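You operate a simulated robot arm through the tools that you are given. There is no shell and no other tool.

Carry out the task below with a simulated robot arm. There is one attempt and no reset: what you move stays moved.

JOB
Strip the valve at F24: collet and cap onto the round plate.
Fine: press the spring with the jig, collet off, lever up, fork slid clear, spring cap off, both set down upright; the spring stays in, the other valves stay built. Set down upright: what you pick out.

Only the result counts: the job must be done as asked and must still hold three seconds after the hand-in. Knocking over, shifting, dropping, spilling or breaking anything else fails it. Lids that push on must go on centred and level and be pressed home; caps that screw on are set level and turned clockwise until they are tight.

ROBOT AND FRAMES
A 7-joint arm with a two-finger parallel gripper, fixed in place. Base frame: the origin is at the foot of the arm, x ahead of it, y to its left, z up. Lengths are in cm, angles in degrees, forces in N, time in s.
Its first joint turns from -132.0 to 132.0 degrees. Payload 3.91 kg.
The TCP is the grasp point between the finger pads, 3 cm short of the fingertips. In the tool frame z runs along the fingers and y along their closing line. Largest opening 11 cm; finger width 2, thickness 1; the body of the gripper, 4.8 by 11.2 cm, starts 5.5 cm behind the TCP.
Orientation is that of the tool frame in the base frame, as a unit quaternion [w, x, y, z]. With the fingers straight down and closing along the base's y, the tool's x points along the base's -x, its y along +y and its z along -z.

CONTROLS
- The arm moves only by the tool move_arm. Its argument "steps" is a list of rows, each an object of numbers (a shift or turn left out is 0, a gripper value left out holds the last): "x", "y", "z": the shift along the base's x, y, z in units of 400 mm (1.0 is 400 mm); "wx", "wy", "wz": the turn, a rotation vector about the base's x, y, z in units of 45 degrees (1.0 is 45 degrees); "hand": the gripper command, from -1 (fully open) to 1 (shut), values between in proportion. In form: [{"x": .., "y": .., "z": .., "wx": .., "wy": .., "wz": .., "hand": ..}, ...]. A call has 1 to 20 rows; each row is the pose to reach, as a shift and turn from the pose commanded when the call began. A call with a number of a shift or a turn outside -1 to 1 is refused whole. Each row takes 0.2 s and may step no farther than 5 cm and 8.6 degrees from the row before; otherwise, or with a gripper value out of range, the whole call is refused. Where a pose cannot be reached the arm comes as near as it can. A force on the tool above 90 N (or 10 N above the force at the start of the call, whichever is more), or a blocked arm, ends the call early, and 0.2 s more pass. The fingers move at their own pace (about 10.8 cm/s each) and stop on an object; they squeeze with about 37 N. The grip force told is the motor's: it shows also when the fingers shut on nothing. Time passes only in rows, and 0.2 s behind the last, so rows that repeat a pose let the fingers close. It gives the time, the measured TCP pose, the force on the tool (base axes), the opening and the grip force at its end, in the units of the frame above (readings bear some noise), with the torque about the TCP (base axes, N m) and any sound that the robot's microphone picked up.
- Cameras (640 x 400 px; columns grow to the right, rows downward): "scene" is fixed at [40.11, 65.03, 172.47]; the picture's right is [0.64, -0.77, 0.00], its down [-0.10, -0.08, -0.99] and it looks along [0.76, 0.64, -0.13] (base axes); focal length 214 px, centre (320, 200). "wrist" rides on the gripper at [7.2, 1.7, -10.3] in the tool frame; the picture's right is [-0.23, 0.97, 0.00], its down [-0.76, -0.18, -0.62] and it looks along [-0.61, -0.14, 0.78] (tool axes); focal length 222 px, centre (320, 200).
- snapshot(camera): a new picture of that camera. No time passes.
- probe_pixels(camera, pixels): for up to 12 pixels [column, row] of the newest picture of that camera ("zoom" is the newest enlarged one), the place [x, y, z] in the base frame of the surface seen there, good to about 0.2 cm. No time passes.
- zoom(camera, box): a new picture of the part [left, top, right, bottom] of that camera's present view, enlarged. No time passes.
- sign_off(): hands the job in; it is judged then, once.

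Open the gripper and draw the arm clear of the work before you hand the job in, unless the task says otherwise.

The tools are called as a command line: name --argument value ..., lists and objects as JSON in quotes. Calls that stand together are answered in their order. move_arm: Moves the arm, as the interface text tells. Its arguments: {"type":"object","properties":{"steps":{"type":"array","items":{"type":"object","properties":{"x":{"type":"number"},"y":{"type":"number"},"z":{"type":"number"},"wx":{"type":"number"},"wy":{"type":"number"},"wz":{"type":"number"},"hand":{"type":"number"}}}}},"required":["steps"]} The other tools are called the same way: snapshot (camera) takes a picture; probe_pixels (camera, pixels) gives the place of the surface under pixels of a picture; zoom (camera, box) takes an enlarged picture of a part of a camera's view; sign_off () hands the job in.

At the start:

```text
time_s: 0.0
position: [12.56, 43.14, 156.5]
tcp_rot: [0.0, 0.0, 1.0, 0.0]
contact_force: [0.2, 0.0, 0.6]
wrist_torque: [0.0, -0.06, -0.03]
width: 11.01
grasp_force: 0.1
```

scene: 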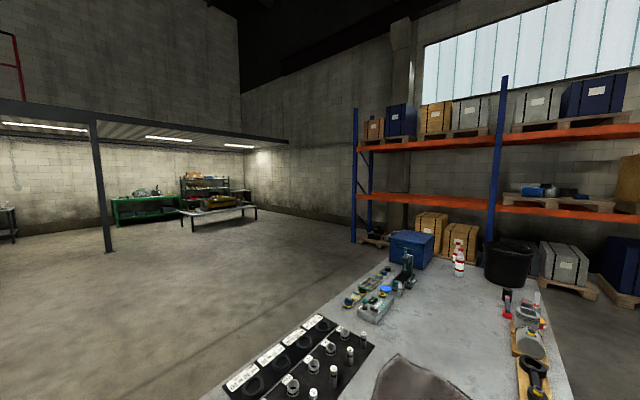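
wrist: 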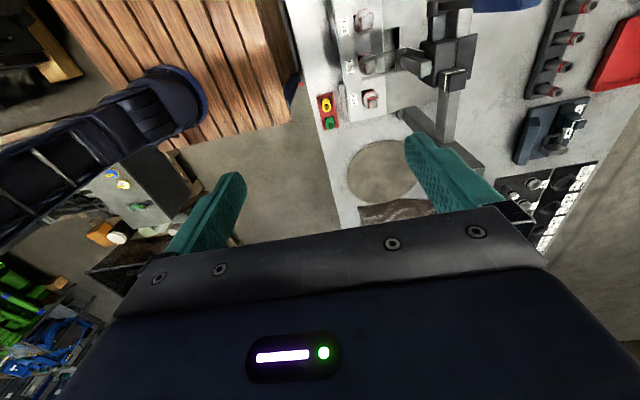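

The wrist picture shows a workbench with valve blocks (about 360,60), a jig with a lever (440,70) and a round plate (380,170). I zoom in on both views to read the details.

zoom --camera "wrist" --box '[300, 0, 500, 125]'

zoom --camera "wrist" --box '[460, 0, 640, 112]'

zoom --camera "scene" --box '[200, 230, 480, 400]'

probe_pixels --camera "wrist" --pixels '[[380, 170], [350, 170], [415, 170], [360, 20], [370, 65], [370, 100], [450, 20], [445, 110], [455, 75], [415, 65], [325, 110], [545, 140]]'

```text
3.20 times, centred on (400, 62) of wrist
```

zoom: 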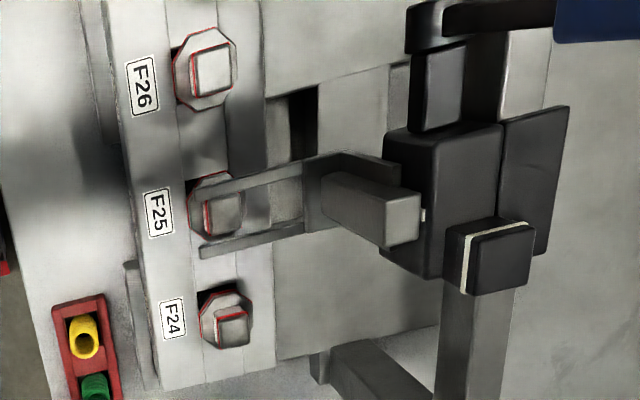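

```text
3.56 times, centred on (550, 56) of wrist
```

zoom: 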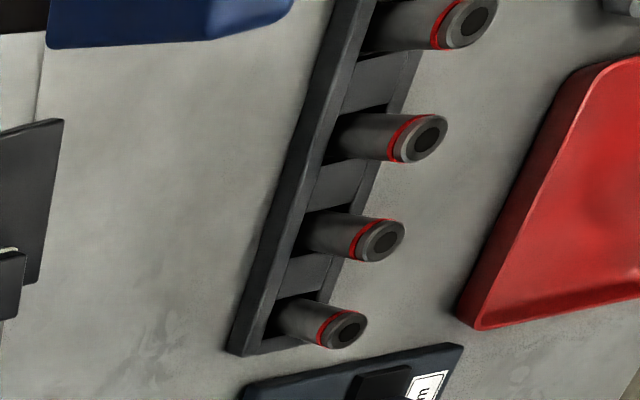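

```text
2.29 times, centred on (340, 315) of scene
```

zoom: 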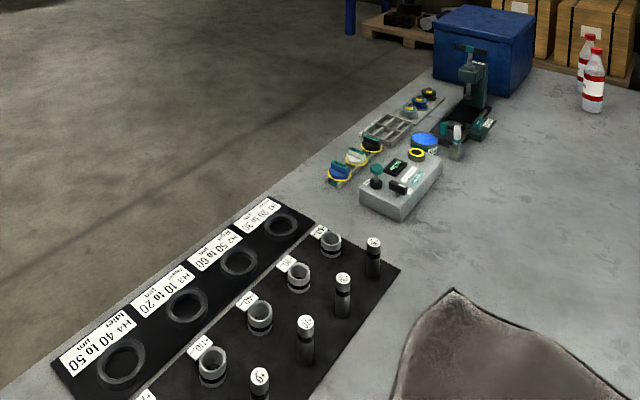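

```text
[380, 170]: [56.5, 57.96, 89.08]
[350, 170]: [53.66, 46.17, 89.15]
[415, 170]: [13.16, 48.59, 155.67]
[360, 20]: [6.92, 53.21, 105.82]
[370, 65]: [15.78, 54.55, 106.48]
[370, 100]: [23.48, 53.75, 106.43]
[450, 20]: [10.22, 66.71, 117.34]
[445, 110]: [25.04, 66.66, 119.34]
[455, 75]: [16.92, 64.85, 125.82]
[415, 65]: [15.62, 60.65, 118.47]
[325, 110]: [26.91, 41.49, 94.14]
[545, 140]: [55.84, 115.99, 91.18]
```

The valve block (F24 at about (23,54,106)) with the jig over it stands left of the arm. I turn the tool about the vertical so that the wrist camera looks toward +y at it.

move_arm --steps '[{"wz": 0.17}, {"wz": 0.34}, {"wz": 0.51}, {"wz": 0.68}, {"wz": 0.85}, {"wz": 1.0}]'

move_arm --steps '[{"wz": 0.17}, {"wz": 0.34}, {"wz": 0.51}, {"wz": 0.68}, {"wz": 0.85}, {"wz": 1.0}]'

snapshot --camera "wrist"

```text
time_s: 1.4
position: [12.69, 43.05, 156.4]
tcp_rot: [0.0, -0.383, 0.924, 0.001]
contact_force: [-1.0, 0.1, 0.0]
wrist_torque: [0.02, 0.01, -0.01]
width: 10.97
grasp_force: 0.1
```

```text
time_s: 2.8
position: [12.63, 43.17, 156.39]
tcp_rot: [0.001, 0.708, -0.706, 0.0]
contact_force: [-0.1, 0.7, -0.7]
wrist_torque: [0.0, -0.03, 0.02]
width: 11.01
grasp_force: 0.0
```

```text
taken
```

wrist: 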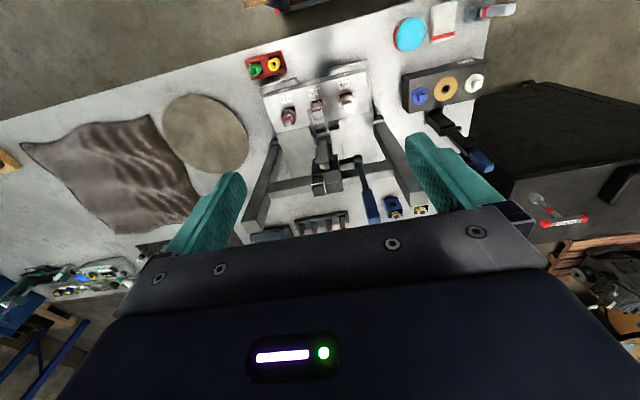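

The new view shows the head (320,110), the portal jig around it with a slider, a round plate candidate (205,133) and a blue disc (410,35). I zoom in and probe for geometry.

zoom --camera "wrist" --box '[230, 40, 430, 240]'

zoom --camera "wrist" --box '[130, 70, 290, 190]'

probe_pixels --camera "wrist" --pixels '[[205, 133], [205, 98], [205, 168], [168, 130], [243, 135], [410, 35], [288, 116], [316, 106], [346, 100], [270, 66], [100, 170], [60, 150]]'

probe_pixels --camera "wrist" --pixels '[[270, 150], [255, 215], [380, 130], [405, 185], [322, 130], [325, 160], [327, 183], [300, 185], [357, 160], [365, 185], [375, 215], [290, 185]]'

```text
2.00 times, centred on (330, 140) of wrist
```

zoom: 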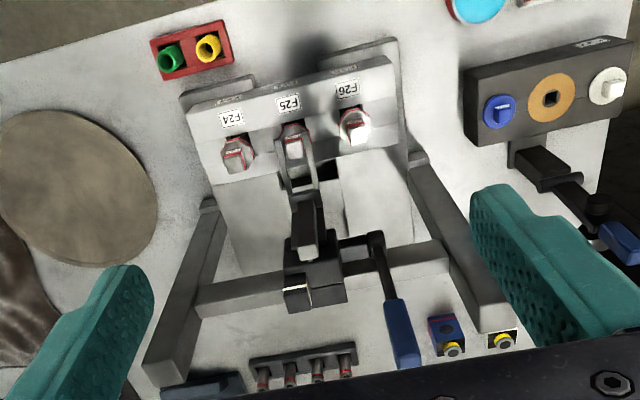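

```text
3.33 times, centred on (210, 130) of wrist
```

zoom: 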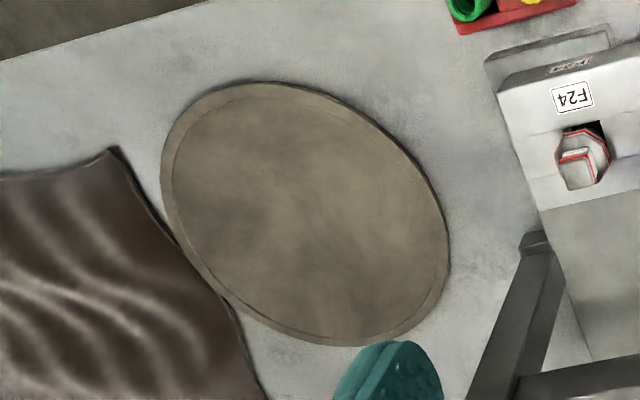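

```text
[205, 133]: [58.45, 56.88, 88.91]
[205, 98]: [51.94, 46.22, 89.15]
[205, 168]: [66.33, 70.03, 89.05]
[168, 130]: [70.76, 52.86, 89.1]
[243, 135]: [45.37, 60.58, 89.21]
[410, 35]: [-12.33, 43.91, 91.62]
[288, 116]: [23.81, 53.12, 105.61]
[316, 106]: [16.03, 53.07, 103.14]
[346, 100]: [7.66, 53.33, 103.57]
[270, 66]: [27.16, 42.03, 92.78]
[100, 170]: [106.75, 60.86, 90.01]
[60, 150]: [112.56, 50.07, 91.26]
```

```text
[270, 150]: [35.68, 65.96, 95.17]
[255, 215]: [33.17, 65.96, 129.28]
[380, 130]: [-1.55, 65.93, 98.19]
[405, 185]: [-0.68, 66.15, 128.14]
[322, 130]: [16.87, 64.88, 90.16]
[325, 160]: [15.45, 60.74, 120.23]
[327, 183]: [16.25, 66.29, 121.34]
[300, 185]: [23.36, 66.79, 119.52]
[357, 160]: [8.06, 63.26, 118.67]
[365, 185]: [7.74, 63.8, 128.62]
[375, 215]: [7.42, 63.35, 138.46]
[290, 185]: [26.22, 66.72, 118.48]
```

I lower the hand about 18 cm and shift slightly to +x for a closer view of the valves and the jig.

move_arm --steps '[{"z": -0.1, "x": 0.04}, {"z": -0.2, "x": 0.08}, {"z": -0.3, "x": 0.12}, {"z": -0.4, "x": 0.16}, {"z": -0.45, "x": 0.2}]'

snapshot --camera "wrist"

zoom --camera "wrist" --box '[240, 0, 420, 112]'

zoom --camera "wrist" --box '[220, 80, 420, 240]'

```text
time_s: 4.0
position: [20.67, 43.37, 138.38]
tcp_rot: [-0.001, -0.707, 0.707, 0.0]
contact_force: [-0.4, -0.8, 0.5]
wrist_torque: [0.01, 0.01, 0.0]
width: 10.96
grasp_force: 0.0
```

```text
taken
```

wrist: 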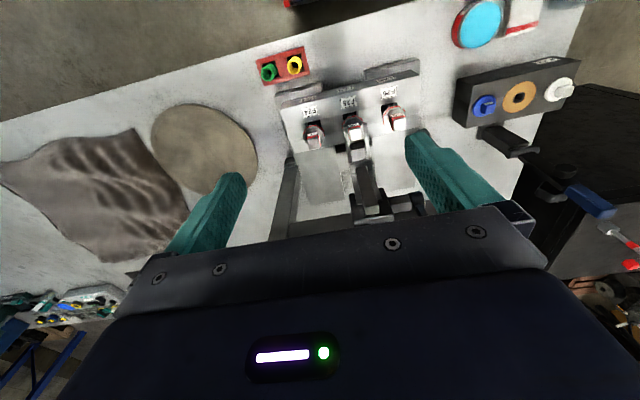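

```text
3.56 times, centred on (330, 56) of wrist
```

zoom: 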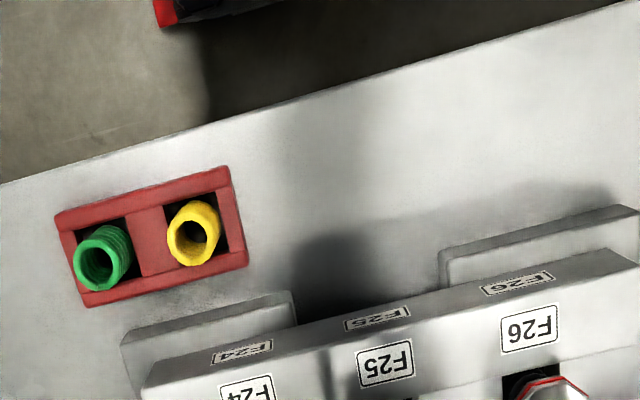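

```text
2.50 times, centred on (320, 160) of wrist
```

zoom: 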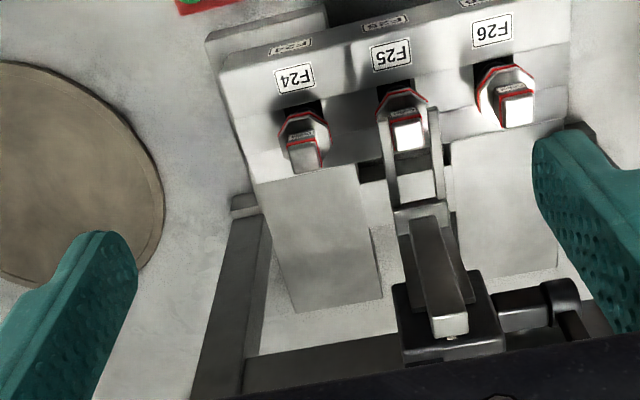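

From this side I can't judge heights. I go round to the +x side, turning the camera to look back along -x at the jig.

move_arm --steps '[{"x": 0.12, "wz": 0.12}, {"x": 0.24, "wz": 0.24}, {"x": 0.36, "wz": 0.36}, {"x": 0.48, "wz": 0.48, "y": 0.05}, {"x": 0.6, "wz": 0.6, "y": 0.1}, {"x": 0.7, "wz": 0.72, "y": 0.15}, {"x": 0.8, "wz": 0.84, "y": 0.2}, {"x": 0.9, "wz": 1.0, "y": 0.25}]'

move_arm --steps '[{"z": -0.04, "wz": 0.17}, {"z": -0.08, "wz": 0.34}, {"z": -0.12, "wz": 0.51}, {"z": -0.16, "wz": 0.68}, {"z": -0.2, "wz": 0.85}, {"z": -0.25, "wz": 1.0}]'

snapshot --camera "wrist"

snapshot --camera "scene"

```text
refused: row 4 steps farther than a row can; nothing moved
```

```text
time_s: 5.4
position: [20.76, 43.05, 128.41]
tcp_rot: [0.0, 0.924, -0.382, 0.0]
contact_force: [-0.6, 0.7, -0.9]
wrist_torque: [0.02, -0.04, 0.0]
width: 10.99
grasp_force: 0.0
```

```text
taken
```

wrist: 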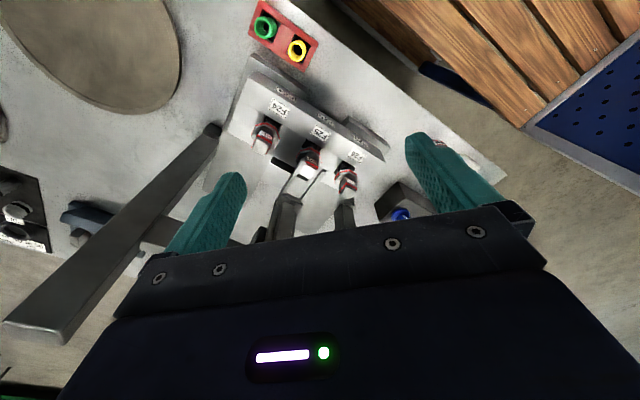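

```text
taken
```

scene: 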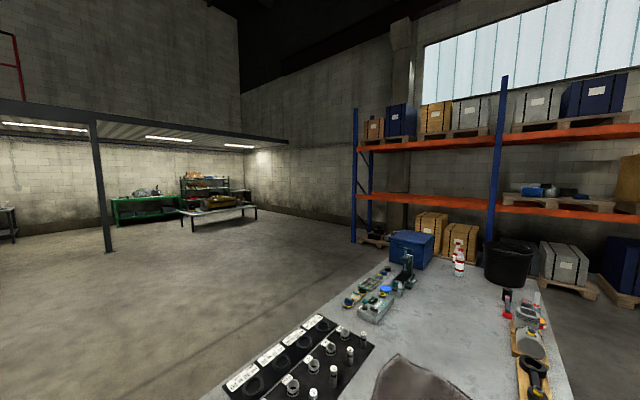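

The second move ran alone and the hand is still clear, at (20.8,43,128). I raise it and carry on around to +x with smaller steps.

move_arm --steps '[{"x": 0.08, "z": 0.05, "wz": 0.12}, {"x": 0.18, "z": 0.1, "wz": 0.24}, {"x": 0.28, "z": 0.12, "wz": 0.36}, {"x": 0.38, "z": 0.12, "wz": 0.48}, {"x": 0.48, "z": 0.12, "wz": 0.6, "y": 0.04}, {"x": 0.58, "z": 0.1, "wz": 0.72, "y": 0.08}, {"x": 0.68, "z": 0.08, "wz": 0.84, "y": 0.12}, {"x": 0.78, "z": 0.05, "wz": 1.0, "y": 0.16}, {"x": 0.86, "z": 0.0, "wz": 1.0, "y": 0.2}]'

snapshot --camera "wrist"

zoom --camera "wrist" --box '[240, 0, 460, 200]'

```text
time_s: 7.4
position: [55.27, 50.98, 128.3]
tcp_rot: [-0.002, 1.0, 0.0, 0.001]
contact_force: [-1.0, 0.4, 1.1]
wrist_torque: [0.02, -0.09, 0.01]
width: 11.0
grasp_force: 0.1
```

```text
taken
```

wrist: 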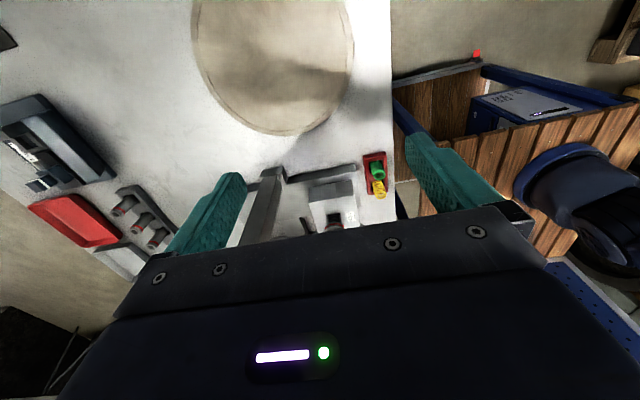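

```text
2.00 times, centred on (350, 100) of wrist
```

zoom: 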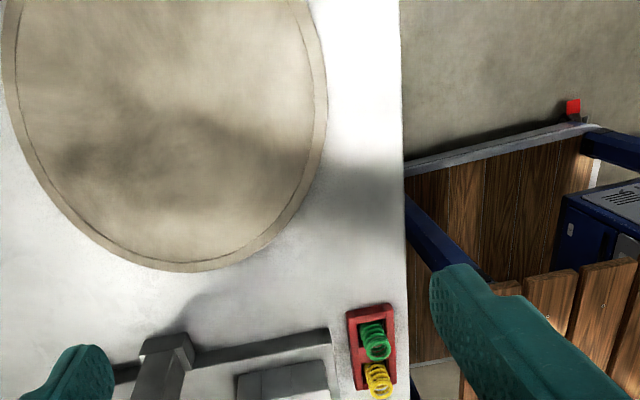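

The hand hides the jig in this view. I tilt the tool 45° about +y so that the camera looks level toward -x.

move_arm --steps '[{"wy": 0.17}, {"wy": 0.34}, {"wy": 0.51}, {"wy": 0.68}, {"wy": 0.85}, {"wy": 1.0}]'

snapshot --camera "wrist"

zoom --camera "wrist" --box '[220, 60, 420, 240]'

```text
time_s: 8.8
position: [55.1, 51.11, 128.43]
tcp_rot: [0.0, 0.923, 0.0, -0.384]
contact_force: [-1.2, -0.4, 0.0]
wrist_torque: [0.02, -0.03, 0.0]
width: 11.0
grasp_force: 0.2
```

```text
taken
```

wrist: 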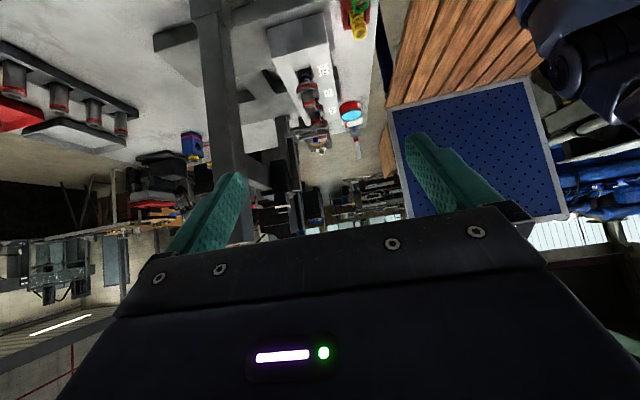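

```text
2.22 times, centred on (320, 150) of wrist
```

zoom: 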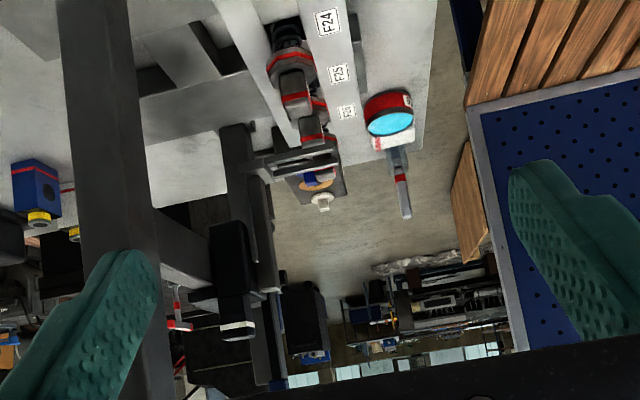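

This upside-down side view shows the fork (zoomed 290,150) level above the valves, on the carriage (235,150) of the crossbeam. I probe key points.

probe_pixels --camera "zoom" --pixels '[[295, 45], [290, 65], [293, 88], [296, 103], [300, 163], [325, 140], [240, 140], [232, 240], [235, 330], [262, 230], [275, 380], [180, 255]]'

zoom --camera "wrist" --box '[270, 40, 370, 130]'

probe_pixels --camera "zoom" --pixels '[[210, 50], [215, 85], [215, 130], [220, 155], [225, 185], [225, 215], [250, 330], [270, 290], [120, 290], [290, 320], [210, 300], [180, 320]]'

```text
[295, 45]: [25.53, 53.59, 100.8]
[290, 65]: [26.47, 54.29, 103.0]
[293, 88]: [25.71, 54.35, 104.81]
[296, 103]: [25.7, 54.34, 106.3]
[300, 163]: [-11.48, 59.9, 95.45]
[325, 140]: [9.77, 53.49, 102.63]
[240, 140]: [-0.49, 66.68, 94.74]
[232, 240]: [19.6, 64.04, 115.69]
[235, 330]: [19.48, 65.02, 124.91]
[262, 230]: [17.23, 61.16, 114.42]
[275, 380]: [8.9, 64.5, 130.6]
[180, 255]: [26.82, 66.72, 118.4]
```

```text
4.44 times, centred on (320, 85) of wrist
```

zoom: 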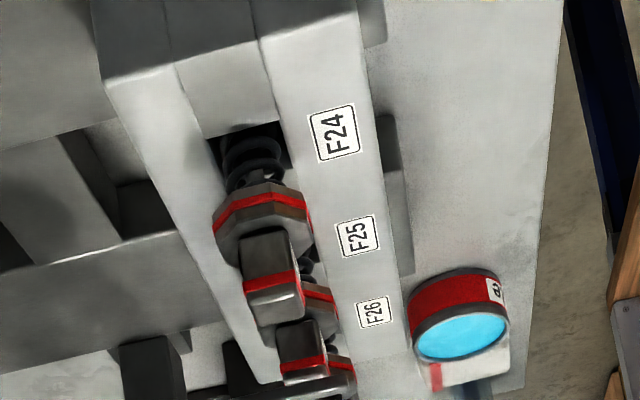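

```text
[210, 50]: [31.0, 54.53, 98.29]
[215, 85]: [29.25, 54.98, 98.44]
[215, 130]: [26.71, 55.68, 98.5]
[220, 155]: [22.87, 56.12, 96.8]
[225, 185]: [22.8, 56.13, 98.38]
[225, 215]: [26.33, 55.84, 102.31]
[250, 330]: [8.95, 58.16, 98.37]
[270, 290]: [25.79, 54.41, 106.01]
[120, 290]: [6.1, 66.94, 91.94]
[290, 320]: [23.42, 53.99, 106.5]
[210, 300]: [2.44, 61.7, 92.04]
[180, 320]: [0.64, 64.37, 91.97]
```

The F24 parts read: head top z≈98.4, octagonal cap z≈102–104, collet block z≈104–106.5 at (24.5,54). I move closer to see the fork and lever.

move_arm --steps '[{"x": -0.08, "z": 0.03}, {"x": -0.16, "z": 0.06}, {"x": -0.24, "z": 0.1, "wy": 0.15}, {"x": -0.24, "z": 0.1, "wy": 0.3}]'

snapshot --camera "wrist"

zoom --camera "wrist" --box '[190, 20, 410, 220]'

```text
time_s: 9.8
position: [45.33, 51.04, 132.48]
tcp_rot: [0.0, 0.872, -0.001, -0.489]
contact_force: [-0.5, 0.4, 0.2]
wrist_torque: [-0.02, -0.02, -0.01]
width: 10.99
grasp_force: 0.0
```

```text
taken
```

wrist: 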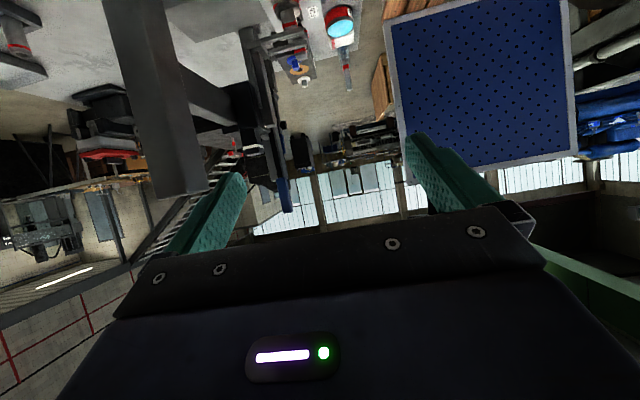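

```text
2.00 times, centred on (300, 120) of wrist
```

zoom: 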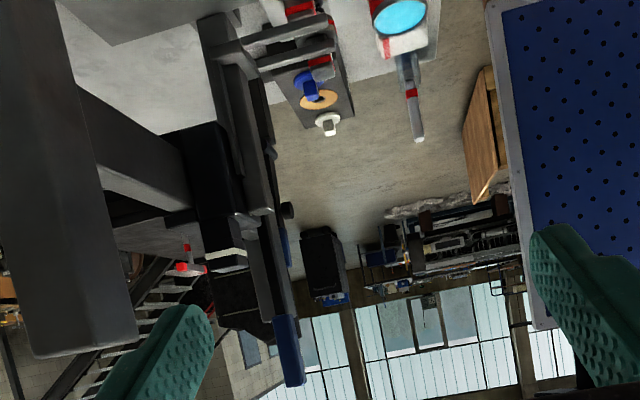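

Now the fork and press rod are clear in the zoom: fork tines at (290,50), rod (235,100), lever with blue handle (285,350). I probe their heights.

probe_pixels --camera "zoom" --pixels '[[320, 47], [280, 30], [325, 20], [250, 50], [215, 40], [235, 75], [220, 50], [235, 205], [265, 210], [260, 180], [230, 250], [205, 190]]'

probe_pixels --camera "zoom" --pixels '[[290, 330], [293, 380], [278, 325], [270, 250], [255, 120], [240, 120], [288, 210], [180, 230], [240, 290], [200, 140], [130, 130], [230, 310]]'

zoom --camera "wrist" --box '[240, 10, 320, 90]'

zoom --camera "wrist" --box '[240, 100, 320, 220]'

```text
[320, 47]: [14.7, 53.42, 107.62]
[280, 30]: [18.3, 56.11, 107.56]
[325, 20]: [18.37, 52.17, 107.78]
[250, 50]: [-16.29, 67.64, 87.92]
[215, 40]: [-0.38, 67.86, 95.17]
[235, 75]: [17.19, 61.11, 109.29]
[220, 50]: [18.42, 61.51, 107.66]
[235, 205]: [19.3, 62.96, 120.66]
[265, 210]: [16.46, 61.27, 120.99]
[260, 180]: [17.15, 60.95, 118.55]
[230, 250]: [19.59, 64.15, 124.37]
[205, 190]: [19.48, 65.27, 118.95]
```

```text
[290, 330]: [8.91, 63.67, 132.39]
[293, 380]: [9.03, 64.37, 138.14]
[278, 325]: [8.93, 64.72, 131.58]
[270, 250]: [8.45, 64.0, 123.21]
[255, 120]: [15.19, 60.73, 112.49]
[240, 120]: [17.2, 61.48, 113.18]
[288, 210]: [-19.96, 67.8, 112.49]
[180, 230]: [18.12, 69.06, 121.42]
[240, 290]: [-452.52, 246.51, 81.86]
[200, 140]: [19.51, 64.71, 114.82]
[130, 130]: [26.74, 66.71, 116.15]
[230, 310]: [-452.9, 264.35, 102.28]
```

```text
5.00 times, centred on (280, 50) of wrist
```

zoom: 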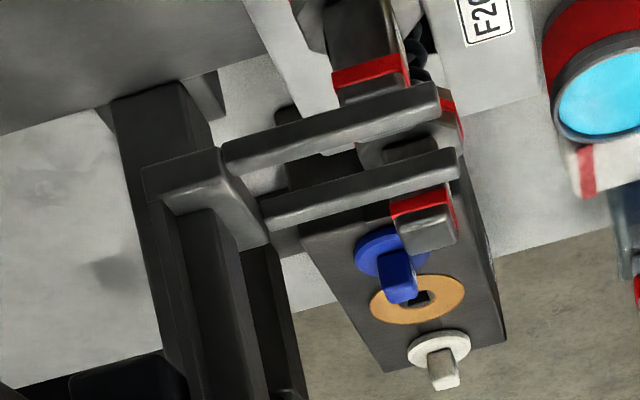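

```text
3.33 times, centred on (280, 160) of wrist
```

zoom: 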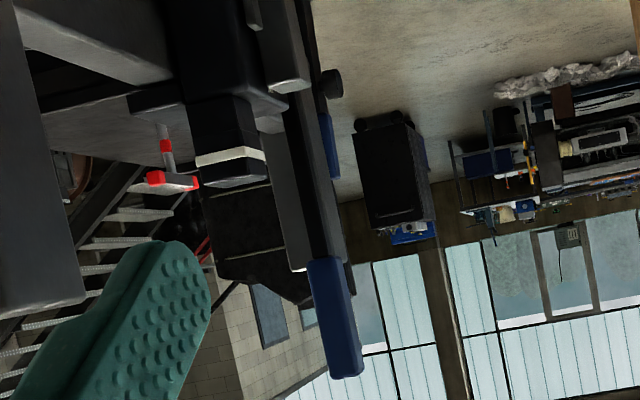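

The fork tines sit at z≈107, x 14.7–18.3 (over F25), the ram at y≈61.3, and the lever stands upright at x≈8.5, z up to 139+. I go round to the front for a look at the carriage block and the lever from -y.

move_arm --steps '[{"x": 0.0, "y": -0.06, "z": 0.08, "wy": -0.15}, {"x": -0.02, "y": -0.12, "z": 0.16, "wy": -0.3}, {"x": -0.06, "y": -0.18, "z": 0.24, "wy": -0.45}, {"x": -0.1, "y": -0.22, "z": 0.28, "wy": -0.6}]'

move_arm --steps '[{"x": -0.08, "wz": -0.15}, {"x": -0.16, "wz": -0.3}, {"x": -0.24, "wz": -0.45}, {"x": -0.32, "wz": -0.6}, {"x": -0.4, "wz": -0.75}, {"x": -0.46, "wz": -0.9}, {"x": -0.5, "wz": -1.0}]'

move_arm --steps '[{"wz": -0.15}, {"wz": -0.3}, {"wz": -0.45}, {"wz": -0.6}, {"wz": -0.75}, {"wz": -0.9}, {"wz": -1.0}]'

snapshot --camera "wrist"

zoom --camera "wrist" --box '[220, 40, 420, 220]'

```text
time_s: 10.8
position: [41.44, 42.31, 143.49]
tcp_rot: [0.002, 0.963, 0.0, -0.271]
contact_force: [1.0, -0.3, -0.7]
wrist_torque: [-0.02, 0.1, 0.01]
width: 11.01
grasp_force: 0.1
```

```text
time_s: 12.4
position: [21.41, 42.31, 143.56]
tcp_rot: [-0.105, 0.888, -0.371, -0.25]
contact_force: [0.3, 0.5, -0.9]
wrist_torque: [-0.04, 0.01, 0.05]
width: 10.98
grasp_force: 0.1
```

```text
time_s: 14.0
position: [21.51, 42.15, 143.59]
tcp_rot: [0.192, -0.68, 0.681, 0.192]
contact_force: [0.2, -1.0, -0.3]
wrist_torque: [0.02, 0.0, -0.01]
width: 10.98
grasp_force: 0.0
```

```text
taken
```

wrist: 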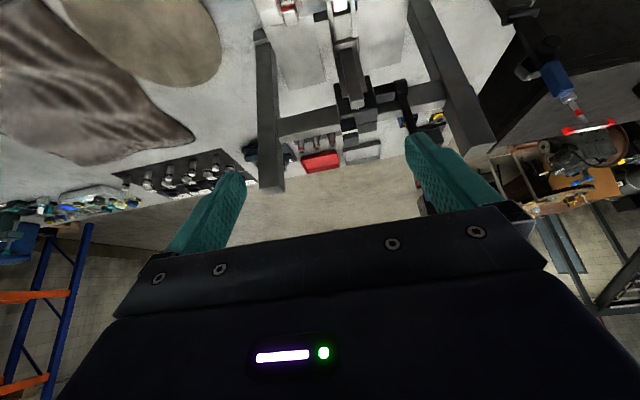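

```text
2.22 times, centred on (320, 130) of wrist
```

zoom: 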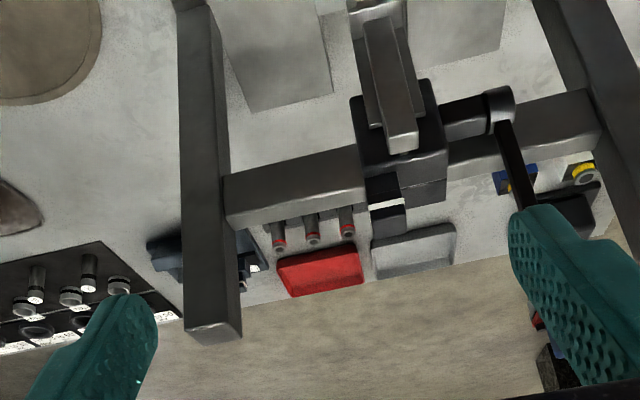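

I zoom in tighter on the carriage.

zoom --camera "wrist" --box '[310, 30, 430, 140]'

probe_pixels --camera "zoom" --pixels '[[150, 210], [250, 330], [140, 260], [240, 250], [290, 250], [215, 410], [190, 370], [145, 385], [300, 330], [330, 230], [350, 200], [430, 260]]'

probe_pixels --camera "zoom" --pixels '[[150, 340], [180, 340], [100, 320], [420, 215], [390, 250], [300, 380], [270, 390], [220, 340], [120, 350], [230, 200], [130, 180], [400, 200]]'

```text
3.64 times, centred on (370, 85) of wrist
```

zoom: 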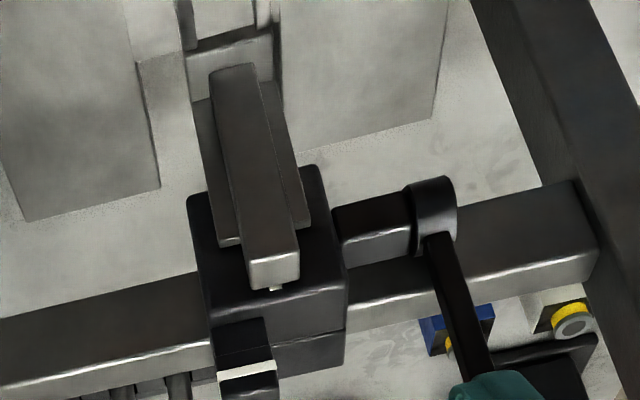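

```text
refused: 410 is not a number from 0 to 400
```

```text
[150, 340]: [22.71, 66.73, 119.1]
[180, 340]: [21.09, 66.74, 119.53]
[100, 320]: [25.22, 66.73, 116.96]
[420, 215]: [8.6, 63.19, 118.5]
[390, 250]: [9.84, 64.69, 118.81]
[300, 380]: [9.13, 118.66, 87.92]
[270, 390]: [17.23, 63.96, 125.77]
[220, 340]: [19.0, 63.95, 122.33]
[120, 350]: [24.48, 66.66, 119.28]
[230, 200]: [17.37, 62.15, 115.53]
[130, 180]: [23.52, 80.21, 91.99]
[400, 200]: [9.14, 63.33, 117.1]
```

probe_pixels --camera "zoom" --pixels '[[195, 210], [195, 260], [315, 180], [300, 310], [340, 270], [245, 250], [275, 270], [240, 360], [215, 345], [270, 345], [245, 390], [340, 210]]'

probe_pixels --camera "zoom" --pixels '[[230, 100], [250, 80], [205, 110], [300, 200], [370, 240], [440, 200], [440, 270], [470, 350], [490, 370], [520, 270], [300, 340], [330, 350]]'

```text
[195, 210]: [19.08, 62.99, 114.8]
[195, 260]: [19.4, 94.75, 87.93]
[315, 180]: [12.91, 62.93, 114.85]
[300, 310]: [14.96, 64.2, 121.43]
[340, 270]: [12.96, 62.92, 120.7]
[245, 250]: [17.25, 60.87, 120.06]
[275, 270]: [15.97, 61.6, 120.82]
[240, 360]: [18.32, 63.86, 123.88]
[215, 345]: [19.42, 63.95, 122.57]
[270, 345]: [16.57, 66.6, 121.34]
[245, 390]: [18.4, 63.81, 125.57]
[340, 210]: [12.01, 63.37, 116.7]
```

```text
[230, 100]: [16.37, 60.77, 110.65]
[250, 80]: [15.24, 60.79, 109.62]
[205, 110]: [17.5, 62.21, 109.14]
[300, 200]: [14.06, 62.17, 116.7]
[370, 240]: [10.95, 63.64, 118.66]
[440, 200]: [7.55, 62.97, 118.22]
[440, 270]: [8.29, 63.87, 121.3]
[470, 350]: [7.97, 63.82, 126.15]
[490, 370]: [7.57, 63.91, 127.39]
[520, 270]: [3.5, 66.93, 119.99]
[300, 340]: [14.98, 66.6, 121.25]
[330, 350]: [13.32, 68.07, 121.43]
```

The carriage box spans x 13–19.5, y 63–70, z 114.5–121.4 with a grip block (white stripe) on top to z≈126. Before sliding I must know if the fork clears the collets, so I return to the +x side for a level view at z≈108.

move_arm --steps '[{"x": 0.06, "wz": 0.15}, {"x": 0.14, "wz": 0.3}, {"x": 0.24, "wz": 0.45}, {"x": 0.34, "wz": 0.6}, {"x": 0.42, "wz": 0.75}, {"x": 0.5, "wz": 0.9}, {"x": 0.54, "wz": 1.0}]'

move_arm --steps '[{"x": 0.06, "y": 0.05, "z": -0.05, "wz": 0.15}, {"x": 0.1, "y": 0.1, "z": -0.1, "wz": 0.3}, {"x": 0.13, "y": 0.15, "z": -0.15, "wz": 0.45}, {"x": 0.16, "y": 0.2, "z": -0.2, "wz": 0.6}, {"x": 0.18, "y": 0.25, "z": -0.25, "wz": 0.75}, {"x": 0.18, "y": 0.3, "z": -0.3, "wz": 0.9}, {"x": 0.18, "y": 0.33, "z": -0.35, "wz": 1.0}]'

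move_arm --steps '[{"x": -0.04, "z": -0.06, "wy": 0.17}, {"x": -0.08, "z": -0.12, "wy": 0.34}, {"x": -0.12, "z": -0.18, "wy": 0.51}, {"x": -0.14, "z": -0.24, "wy": 0.68}, {"x": -0.14, "z": -0.3, "wy": 0.85}, {"x": -0.14, "z": -0.38, "wy": 0.97}]'

snapshot --camera "wrist"

zoom --camera "wrist" --box '[240, 40, 400, 200]'

```text
time_s: 15.6
position: [43.13, 42.32, 143.82]
tcp_rot: [-0.103, 0.89, -0.367, -0.251]
contact_force: [-1.6, -0.1, 1.2]
wrist_torque: [-0.01, -0.04, -0.02]
width: 11.0
grasp_force: 0.0
```

```text
time_s: 17.2
position: [50.11, 55.44, 129.58]
tcp_rot: [0.0, 0.963, 0.001, -0.271]
contact_force: [0.0, -0.2, -0.1]
wrist_torque: [-0.01, -0.04, 0.01]
width: 11.01
grasp_force: 0.1
```

```text
time_s: 18.6
position: [44.63, 55.41, 114.49]
tcp_rot: [0.001, 0.792, 0.001, -0.61]
contact_force: [-2.2, -0.5, 0.5]
wrist_torque: [-0.01, -0.07, -0.02]
width: 11.02
grasp_force: 0.1
```

```text
taken
```

wrist: 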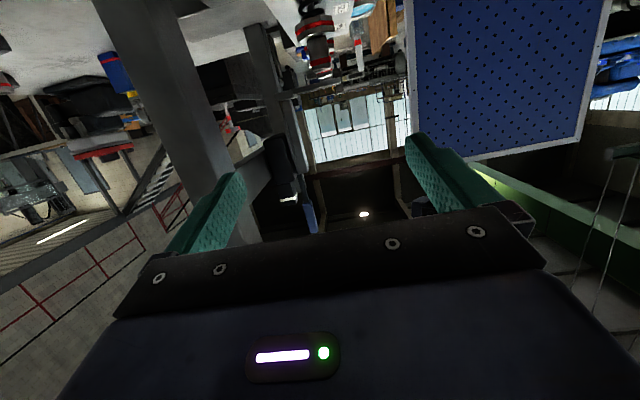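

```text
2.50 times, centred on (320, 120) of wrist
```

zoom: 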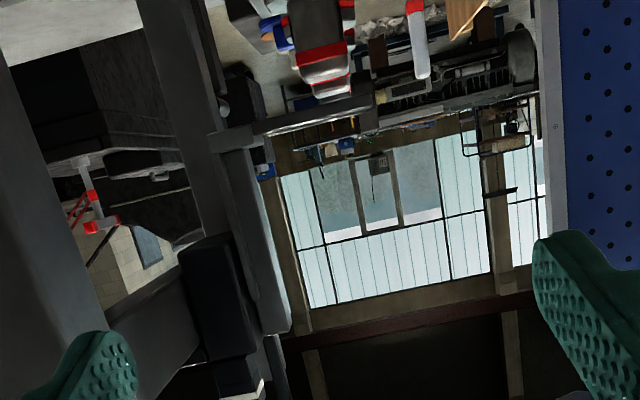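

The fork tine now appears just above the collet tops; I zoom tightly and probe the edges.

zoom --camera "wrist" --box '[270, 0, 350, 110]'

probe_pixels --camera "wrist" --pixels '[[318, 65], [318, 70], [318, 75], [310, 80], [310, 86], [310, 89], [325, 78], [325, 84], [318, 55], [318, 45], [335, 77], [335, 82]]'

```text
3.64 times, centred on (310, 55) of wrist
```

zoom: 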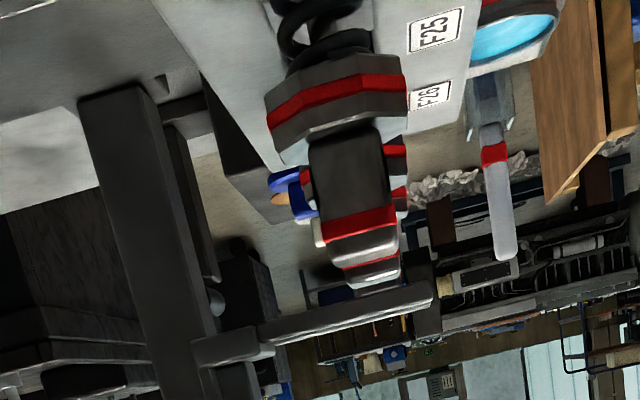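

```text
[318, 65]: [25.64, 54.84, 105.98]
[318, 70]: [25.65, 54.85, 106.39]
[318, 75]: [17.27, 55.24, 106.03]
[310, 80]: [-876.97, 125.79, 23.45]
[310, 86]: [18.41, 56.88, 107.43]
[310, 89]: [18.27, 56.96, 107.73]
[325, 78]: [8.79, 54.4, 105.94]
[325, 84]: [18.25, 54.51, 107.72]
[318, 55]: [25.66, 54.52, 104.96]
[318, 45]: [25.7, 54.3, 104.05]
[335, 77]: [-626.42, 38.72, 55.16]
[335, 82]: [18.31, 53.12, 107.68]
```

The tine's underside is at z≈107 and the collet tops are at ≈106.5, with light showing between them, so the carriage can slide sideways. I go back up and turn tool-down with the fingers closing along x, to take the carriage's grip block.

move_arm --steps '[{"z": 0.06, "wy": -0.16}, {"z": 0.13, "wy": -0.32}, {"z": 0.2, "wy": -0.48}, {"z": 0.27, "wy": -0.64}, {"z": 0.34, "wy": -0.8}, {"z": 0.4, "wy": -0.95}, {"z": 0.45, "wy": -1.0}]'

move_arm --steps '[{"z": 0.05, "wy": -0.16}, {"z": 0.1, "wy": -0.32}, {"z": 0.15, "wy": -0.48}, {"z": 0.2, "wy": -0.64}, {"z": 0.25, "wy": -0.67}]'

move_arm --steps '[{"x": -0.06, "y": -0.04, "wz": -0.15}, {"x": -0.12, "y": -0.08, "wz": -0.3}, {"x": -0.2, "y": -0.1, "wz": -0.45}, {"x": -0.28, "y": -0.1, "wz": -0.6}, {"x": -0.36, "y": -0.1, "wz": -0.75}, {"x": -0.44, "y": -0.1, "wz": -0.9}, {"x": -0.5, "y": -0.1, "wz": -1.0}]'

move_arm --steps '[{"x": -0.04, "wz": -0.15}, {"x": -0.08, "wz": -0.3}, {"x": -0.12, "wz": -0.45}, {"x": -0.16, "wz": -0.6}, {"x": -0.16, "wz": -0.75}, {"x": -0.16, "wz": -0.9}, {"x": -0.16, "wz": -1.0}]'

snapshot --camera "wrist"

zoom --camera "wrist" --box '[240, 60, 420, 220]'

```text
time_s: 20.2
position: [44.5, 55.28, 132.37]
tcp_rot: [0.0, 0.966, 0.0, -0.26]
contact_force: [0.7, -0.5, 0.8]
wrist_torque: [-0.05, 0.04, 0.02]
width: 10.99
grasp_force: 0.3
```

```text
time_s: 21.4
position: [44.77, 55.31, 142.57]
tcp_rot: [0.001, 1.0, -0.001, 0.0]
contact_force: [-0.2, 0.1, -0.6]
wrist_torque: [-0.02, 0.05, -0.01]
width: 10.99
grasp_force: 0.1
```

```text
time_s: 23.0
position: [24.79, 51.4, 142.38]
tcp_rot: [0.0, 0.923, -0.385, 0.0]
contact_force: [0.0, 0.4, 0.1]
wrist_torque: [0.0, 0.06, 0.02]
width: 11.0
grasp_force: 0.0
```

```text
time_s: 24.6
position: [18.27, 51.31, 142.4]
tcp_rot: [-0.001, -0.707, 0.707, 0.0]
contact_force: [0.2, 0.1, 0.0]
wrist_torque: [0.0, -0.01, -0.01]
width: 10.98
grasp_force: 0.0
```

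```text
taken
```

wrist: 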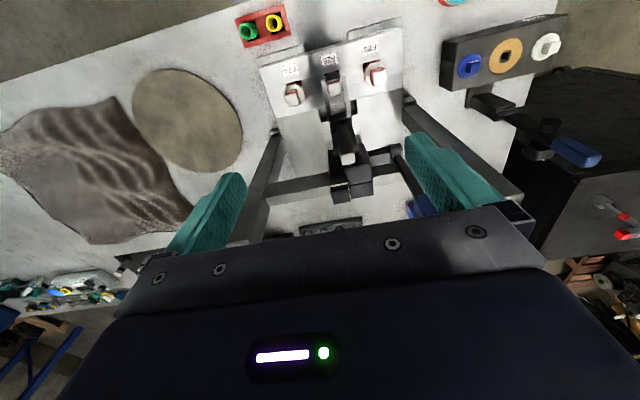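

```text
2.50 times, centred on (330, 140) of wrist
```

zoom: 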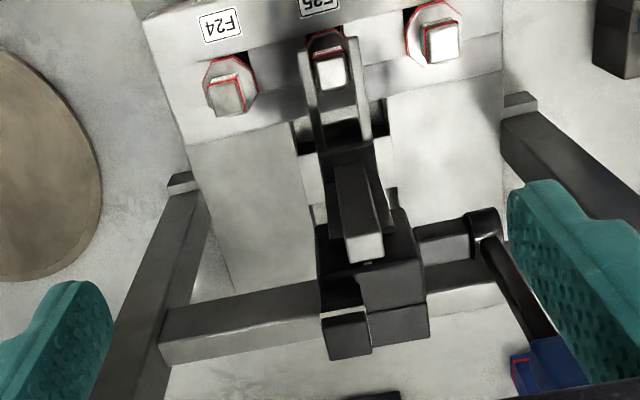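

The grip block is now at zoom (345,330). I probe its extents and the collet outlines.

probe_pixels --camera "zoom" --pixels '[[325, 320], [367, 315], [328, 352], [368, 347], [345, 325], [345, 345], [340, 305], [390, 320], [420, 320], [400, 260], [375, 345], [345, 312]]'

zoom --camera "wrist" --box '[270, 60, 370, 120]'

probe_pixels --camera "zoom" --pixels '[[120, 165], [185, 160], [120, 220], [150, 250], [205, 225], [165, 205], [130, 200], [190, 195], [385, 150], [450, 150], [420, 140], [415, 175]]'

```text
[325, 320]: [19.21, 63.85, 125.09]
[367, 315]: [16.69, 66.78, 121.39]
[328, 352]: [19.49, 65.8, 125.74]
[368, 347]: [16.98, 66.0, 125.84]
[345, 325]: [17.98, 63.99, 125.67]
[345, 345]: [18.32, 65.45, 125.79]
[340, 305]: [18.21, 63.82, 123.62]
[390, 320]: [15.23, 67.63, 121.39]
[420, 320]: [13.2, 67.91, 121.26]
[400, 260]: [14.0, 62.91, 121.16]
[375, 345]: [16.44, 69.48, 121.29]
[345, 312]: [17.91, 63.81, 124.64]
```

```text
6.40 times, centred on (320, 90) of wrist
```

zoom: 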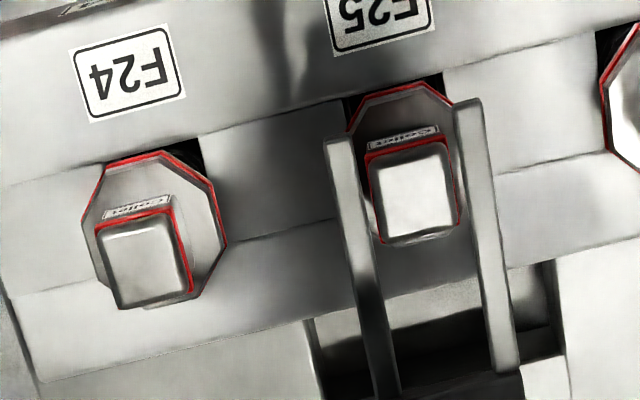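

```text
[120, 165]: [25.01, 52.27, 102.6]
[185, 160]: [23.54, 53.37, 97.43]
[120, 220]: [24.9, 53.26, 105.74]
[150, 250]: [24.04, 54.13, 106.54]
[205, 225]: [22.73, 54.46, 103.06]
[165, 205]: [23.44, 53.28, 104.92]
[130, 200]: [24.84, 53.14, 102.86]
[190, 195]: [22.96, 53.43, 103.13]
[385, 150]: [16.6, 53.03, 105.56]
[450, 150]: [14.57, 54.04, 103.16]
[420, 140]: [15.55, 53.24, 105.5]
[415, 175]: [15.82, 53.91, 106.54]
```

The block is x 16.9–19.5, y 63.9–66.0, top z 125.9. Before gripping I check the upright's inner face and top, since after an 8.4 cm slide the hand will be near it.

zoom --camera "wrist" --box '[210, 110, 310, 240]'

probe_pixels --camera "zoom" --pixels '[[265, 200], [265, 250], [240, 300], [200, 330], [225, 200], [200, 250], [170, 300], [300, 250], [230, 370], [245, 330], [210, 390], [255, 130]]'

```text
3.08 times, centred on (260, 175) of wrist
```

zoom: 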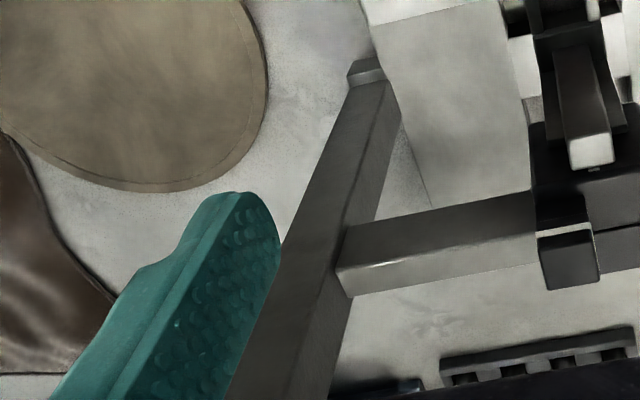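

```text
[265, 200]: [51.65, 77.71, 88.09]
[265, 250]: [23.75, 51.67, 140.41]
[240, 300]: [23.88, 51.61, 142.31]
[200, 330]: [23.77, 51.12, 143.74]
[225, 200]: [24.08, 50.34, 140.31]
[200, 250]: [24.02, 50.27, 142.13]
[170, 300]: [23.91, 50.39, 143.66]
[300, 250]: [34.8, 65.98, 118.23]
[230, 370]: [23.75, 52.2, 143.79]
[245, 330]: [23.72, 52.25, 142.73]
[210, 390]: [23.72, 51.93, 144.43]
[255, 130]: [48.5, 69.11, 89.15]
```

probe_pixels --camera "zoom" --pixels '[[338, 310], [325, 370], [345, 330], [310, 370], [270, 370], [375, 180], [370, 120], [400, 260], [345, 285], [320, 390], [370, 75], [390, 110]]'

```text
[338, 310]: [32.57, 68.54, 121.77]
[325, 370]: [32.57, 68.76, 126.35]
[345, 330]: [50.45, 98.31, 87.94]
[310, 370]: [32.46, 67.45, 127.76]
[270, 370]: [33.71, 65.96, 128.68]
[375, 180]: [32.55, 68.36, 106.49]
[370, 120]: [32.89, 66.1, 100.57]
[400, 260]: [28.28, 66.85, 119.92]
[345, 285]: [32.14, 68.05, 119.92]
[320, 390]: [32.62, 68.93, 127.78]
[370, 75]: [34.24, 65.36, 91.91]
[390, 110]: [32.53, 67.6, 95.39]
```

The upright's inner face is at x=32.5, so I push the block's -x face with closed fingers instead of gripping, which keeps the hand clear. I close the hand, go above (15.2,64.9) and descend beside the block.

move_arm --steps '[{"x": -0.02, "y": 0.08, "hand": 1}, {"x": -0.05, "y": 0.18, "hand": 1}, {"x": -0.0767, "y": 0.28, "hand": 1}, {"x": -0.0767, "y": 0.34, "hand": 1}, {"x": -0.0767, "y": 0.34, "z": -0.1, "hand": 1}, {"x": -0.0767, "y": 0.34, "z": -0.2, "hand": 1}, {"x": -0.0767, "y": 0.34, "z": -0.3, "hand": 1}, {"x": -0.0767, "y": 0.34, "z": -0.38, "hand": 1}, {"x": -0.0767, "y": 0.34, "z": -0.425, "hand": 1}]'

snapshot --camera "wrist"

```text
time_s: 26.6
position: [15.13, 65.05, 125.34]
tcp_rot: [0.0, -0.706, 0.708, 0.001]
contact_force: [0.3, -0.2, -0.5]
wrist_torque: [0.0, 0.0, 0.0]
width: 0.02
grasp_force: 37.1
```

```text
taken
```

wrist: 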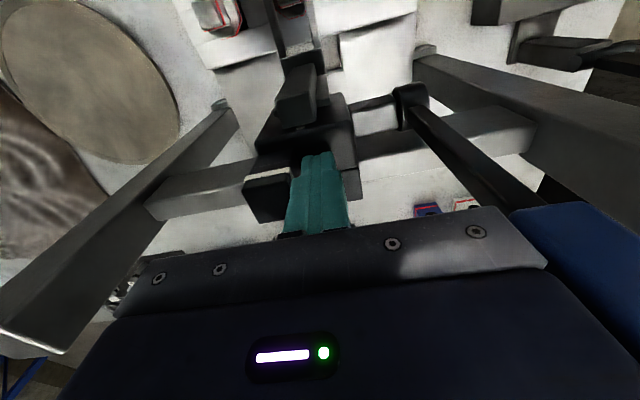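

The closed fingers stand on the carriage just left of the block, and the handle is clear to the right. I push gently toward +x and watch the force.

move_arm --steps '[{"x": 0.01}, {"x": 0.02}, {"x": 0.03}, {"x": 0.04}, {"x": 0.05}, {"x": 0.06}, {"x": 0.07}, {"x": 0.08}]'

snapshot --camera "wrist"

```text
time_s: 28.4
position: [18.41, 65.05, 125.31]
tcp_rot: [0.0, -0.706, 0.708, 0.0]
contact_force: [-0.6, 0.5, -0.1]
wrist_torque: [0.02, 0.01, -0.02]
width: 0.0
grasp_force: 37.2
```

```text
taken
```

wrist: 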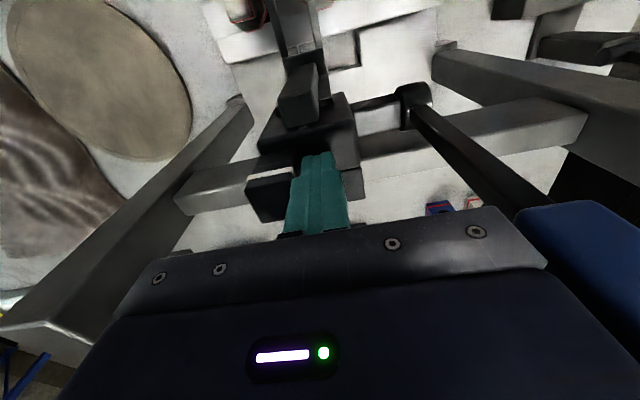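

The carriage slides freely with the hand. I continue slowly for another 5 cm, then measure.

move_arm --steps '[{"x": 0.0125}, {"x": 0.025}, {"x": 0.0375}, {"x": 0.05}, {"x": 0.0625}, {"x": 0.075}, {"x": 0.0875}, {"x": 0.1}, {"x": 0.11}, {"x": 0.12}, {"x": 0.125}, {"x": 0.125}]'

snapshot --camera "wrist"

zoom --camera "wrist" --box '[230, 0, 370, 140]'

```text
time_s: 31.0
position: [23.49, 65.14, 125.62]
tcp_rot: [0.0, -0.707, 0.707, -0.001]
contact_force: [-0.8, -0.6, 0.0]
wrist_torque: [0.0, 0.03, 0.01]
width: 0.0
grasp_force: 37.4
```

```text
taken
```

wrist: 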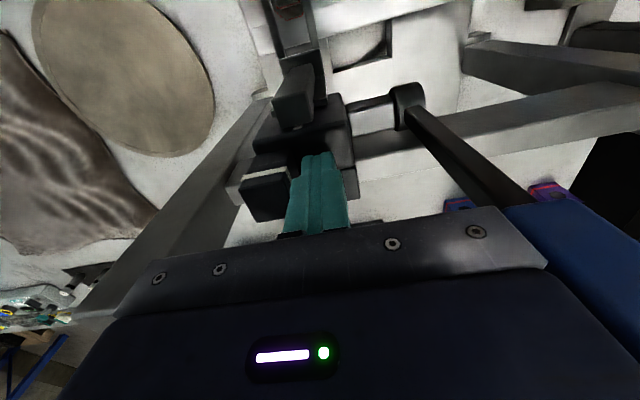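

```text
2.86 times, centred on (300, 70) of wrist
```

zoom: 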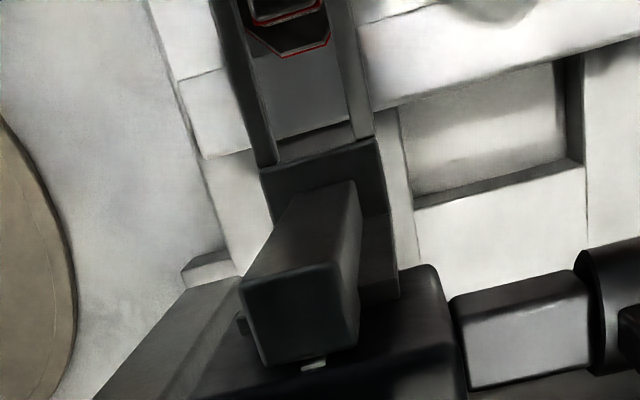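

I probe tine edges and the carriage edges to get the remaining offset.

probe_pixels --camera "zoom" --pixels '[[262, 110], [268, 150], [360, 120], [350, 60], [230, 40], [245, 60], [315, 18], [250, 20], [328, 20], [290, 160], [445, 330], [250, 330]]'

zoom --camera "wrist" --box '[260, 0, 340, 50]'

```text
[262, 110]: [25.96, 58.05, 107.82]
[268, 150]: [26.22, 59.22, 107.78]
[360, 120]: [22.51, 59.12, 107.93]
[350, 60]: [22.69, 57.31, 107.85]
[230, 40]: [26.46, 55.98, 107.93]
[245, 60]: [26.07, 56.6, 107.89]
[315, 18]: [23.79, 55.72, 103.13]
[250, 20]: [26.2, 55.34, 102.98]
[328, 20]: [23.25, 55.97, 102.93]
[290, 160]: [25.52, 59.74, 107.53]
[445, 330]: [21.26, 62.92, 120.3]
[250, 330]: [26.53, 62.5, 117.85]
```

```text
8.00 times, centred on (300, 25) of wrist
```

zoom: 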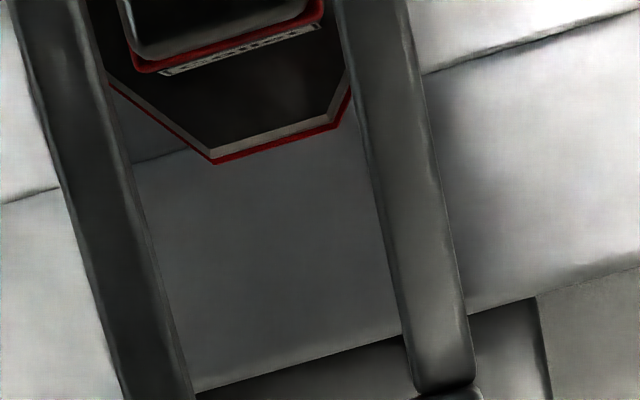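

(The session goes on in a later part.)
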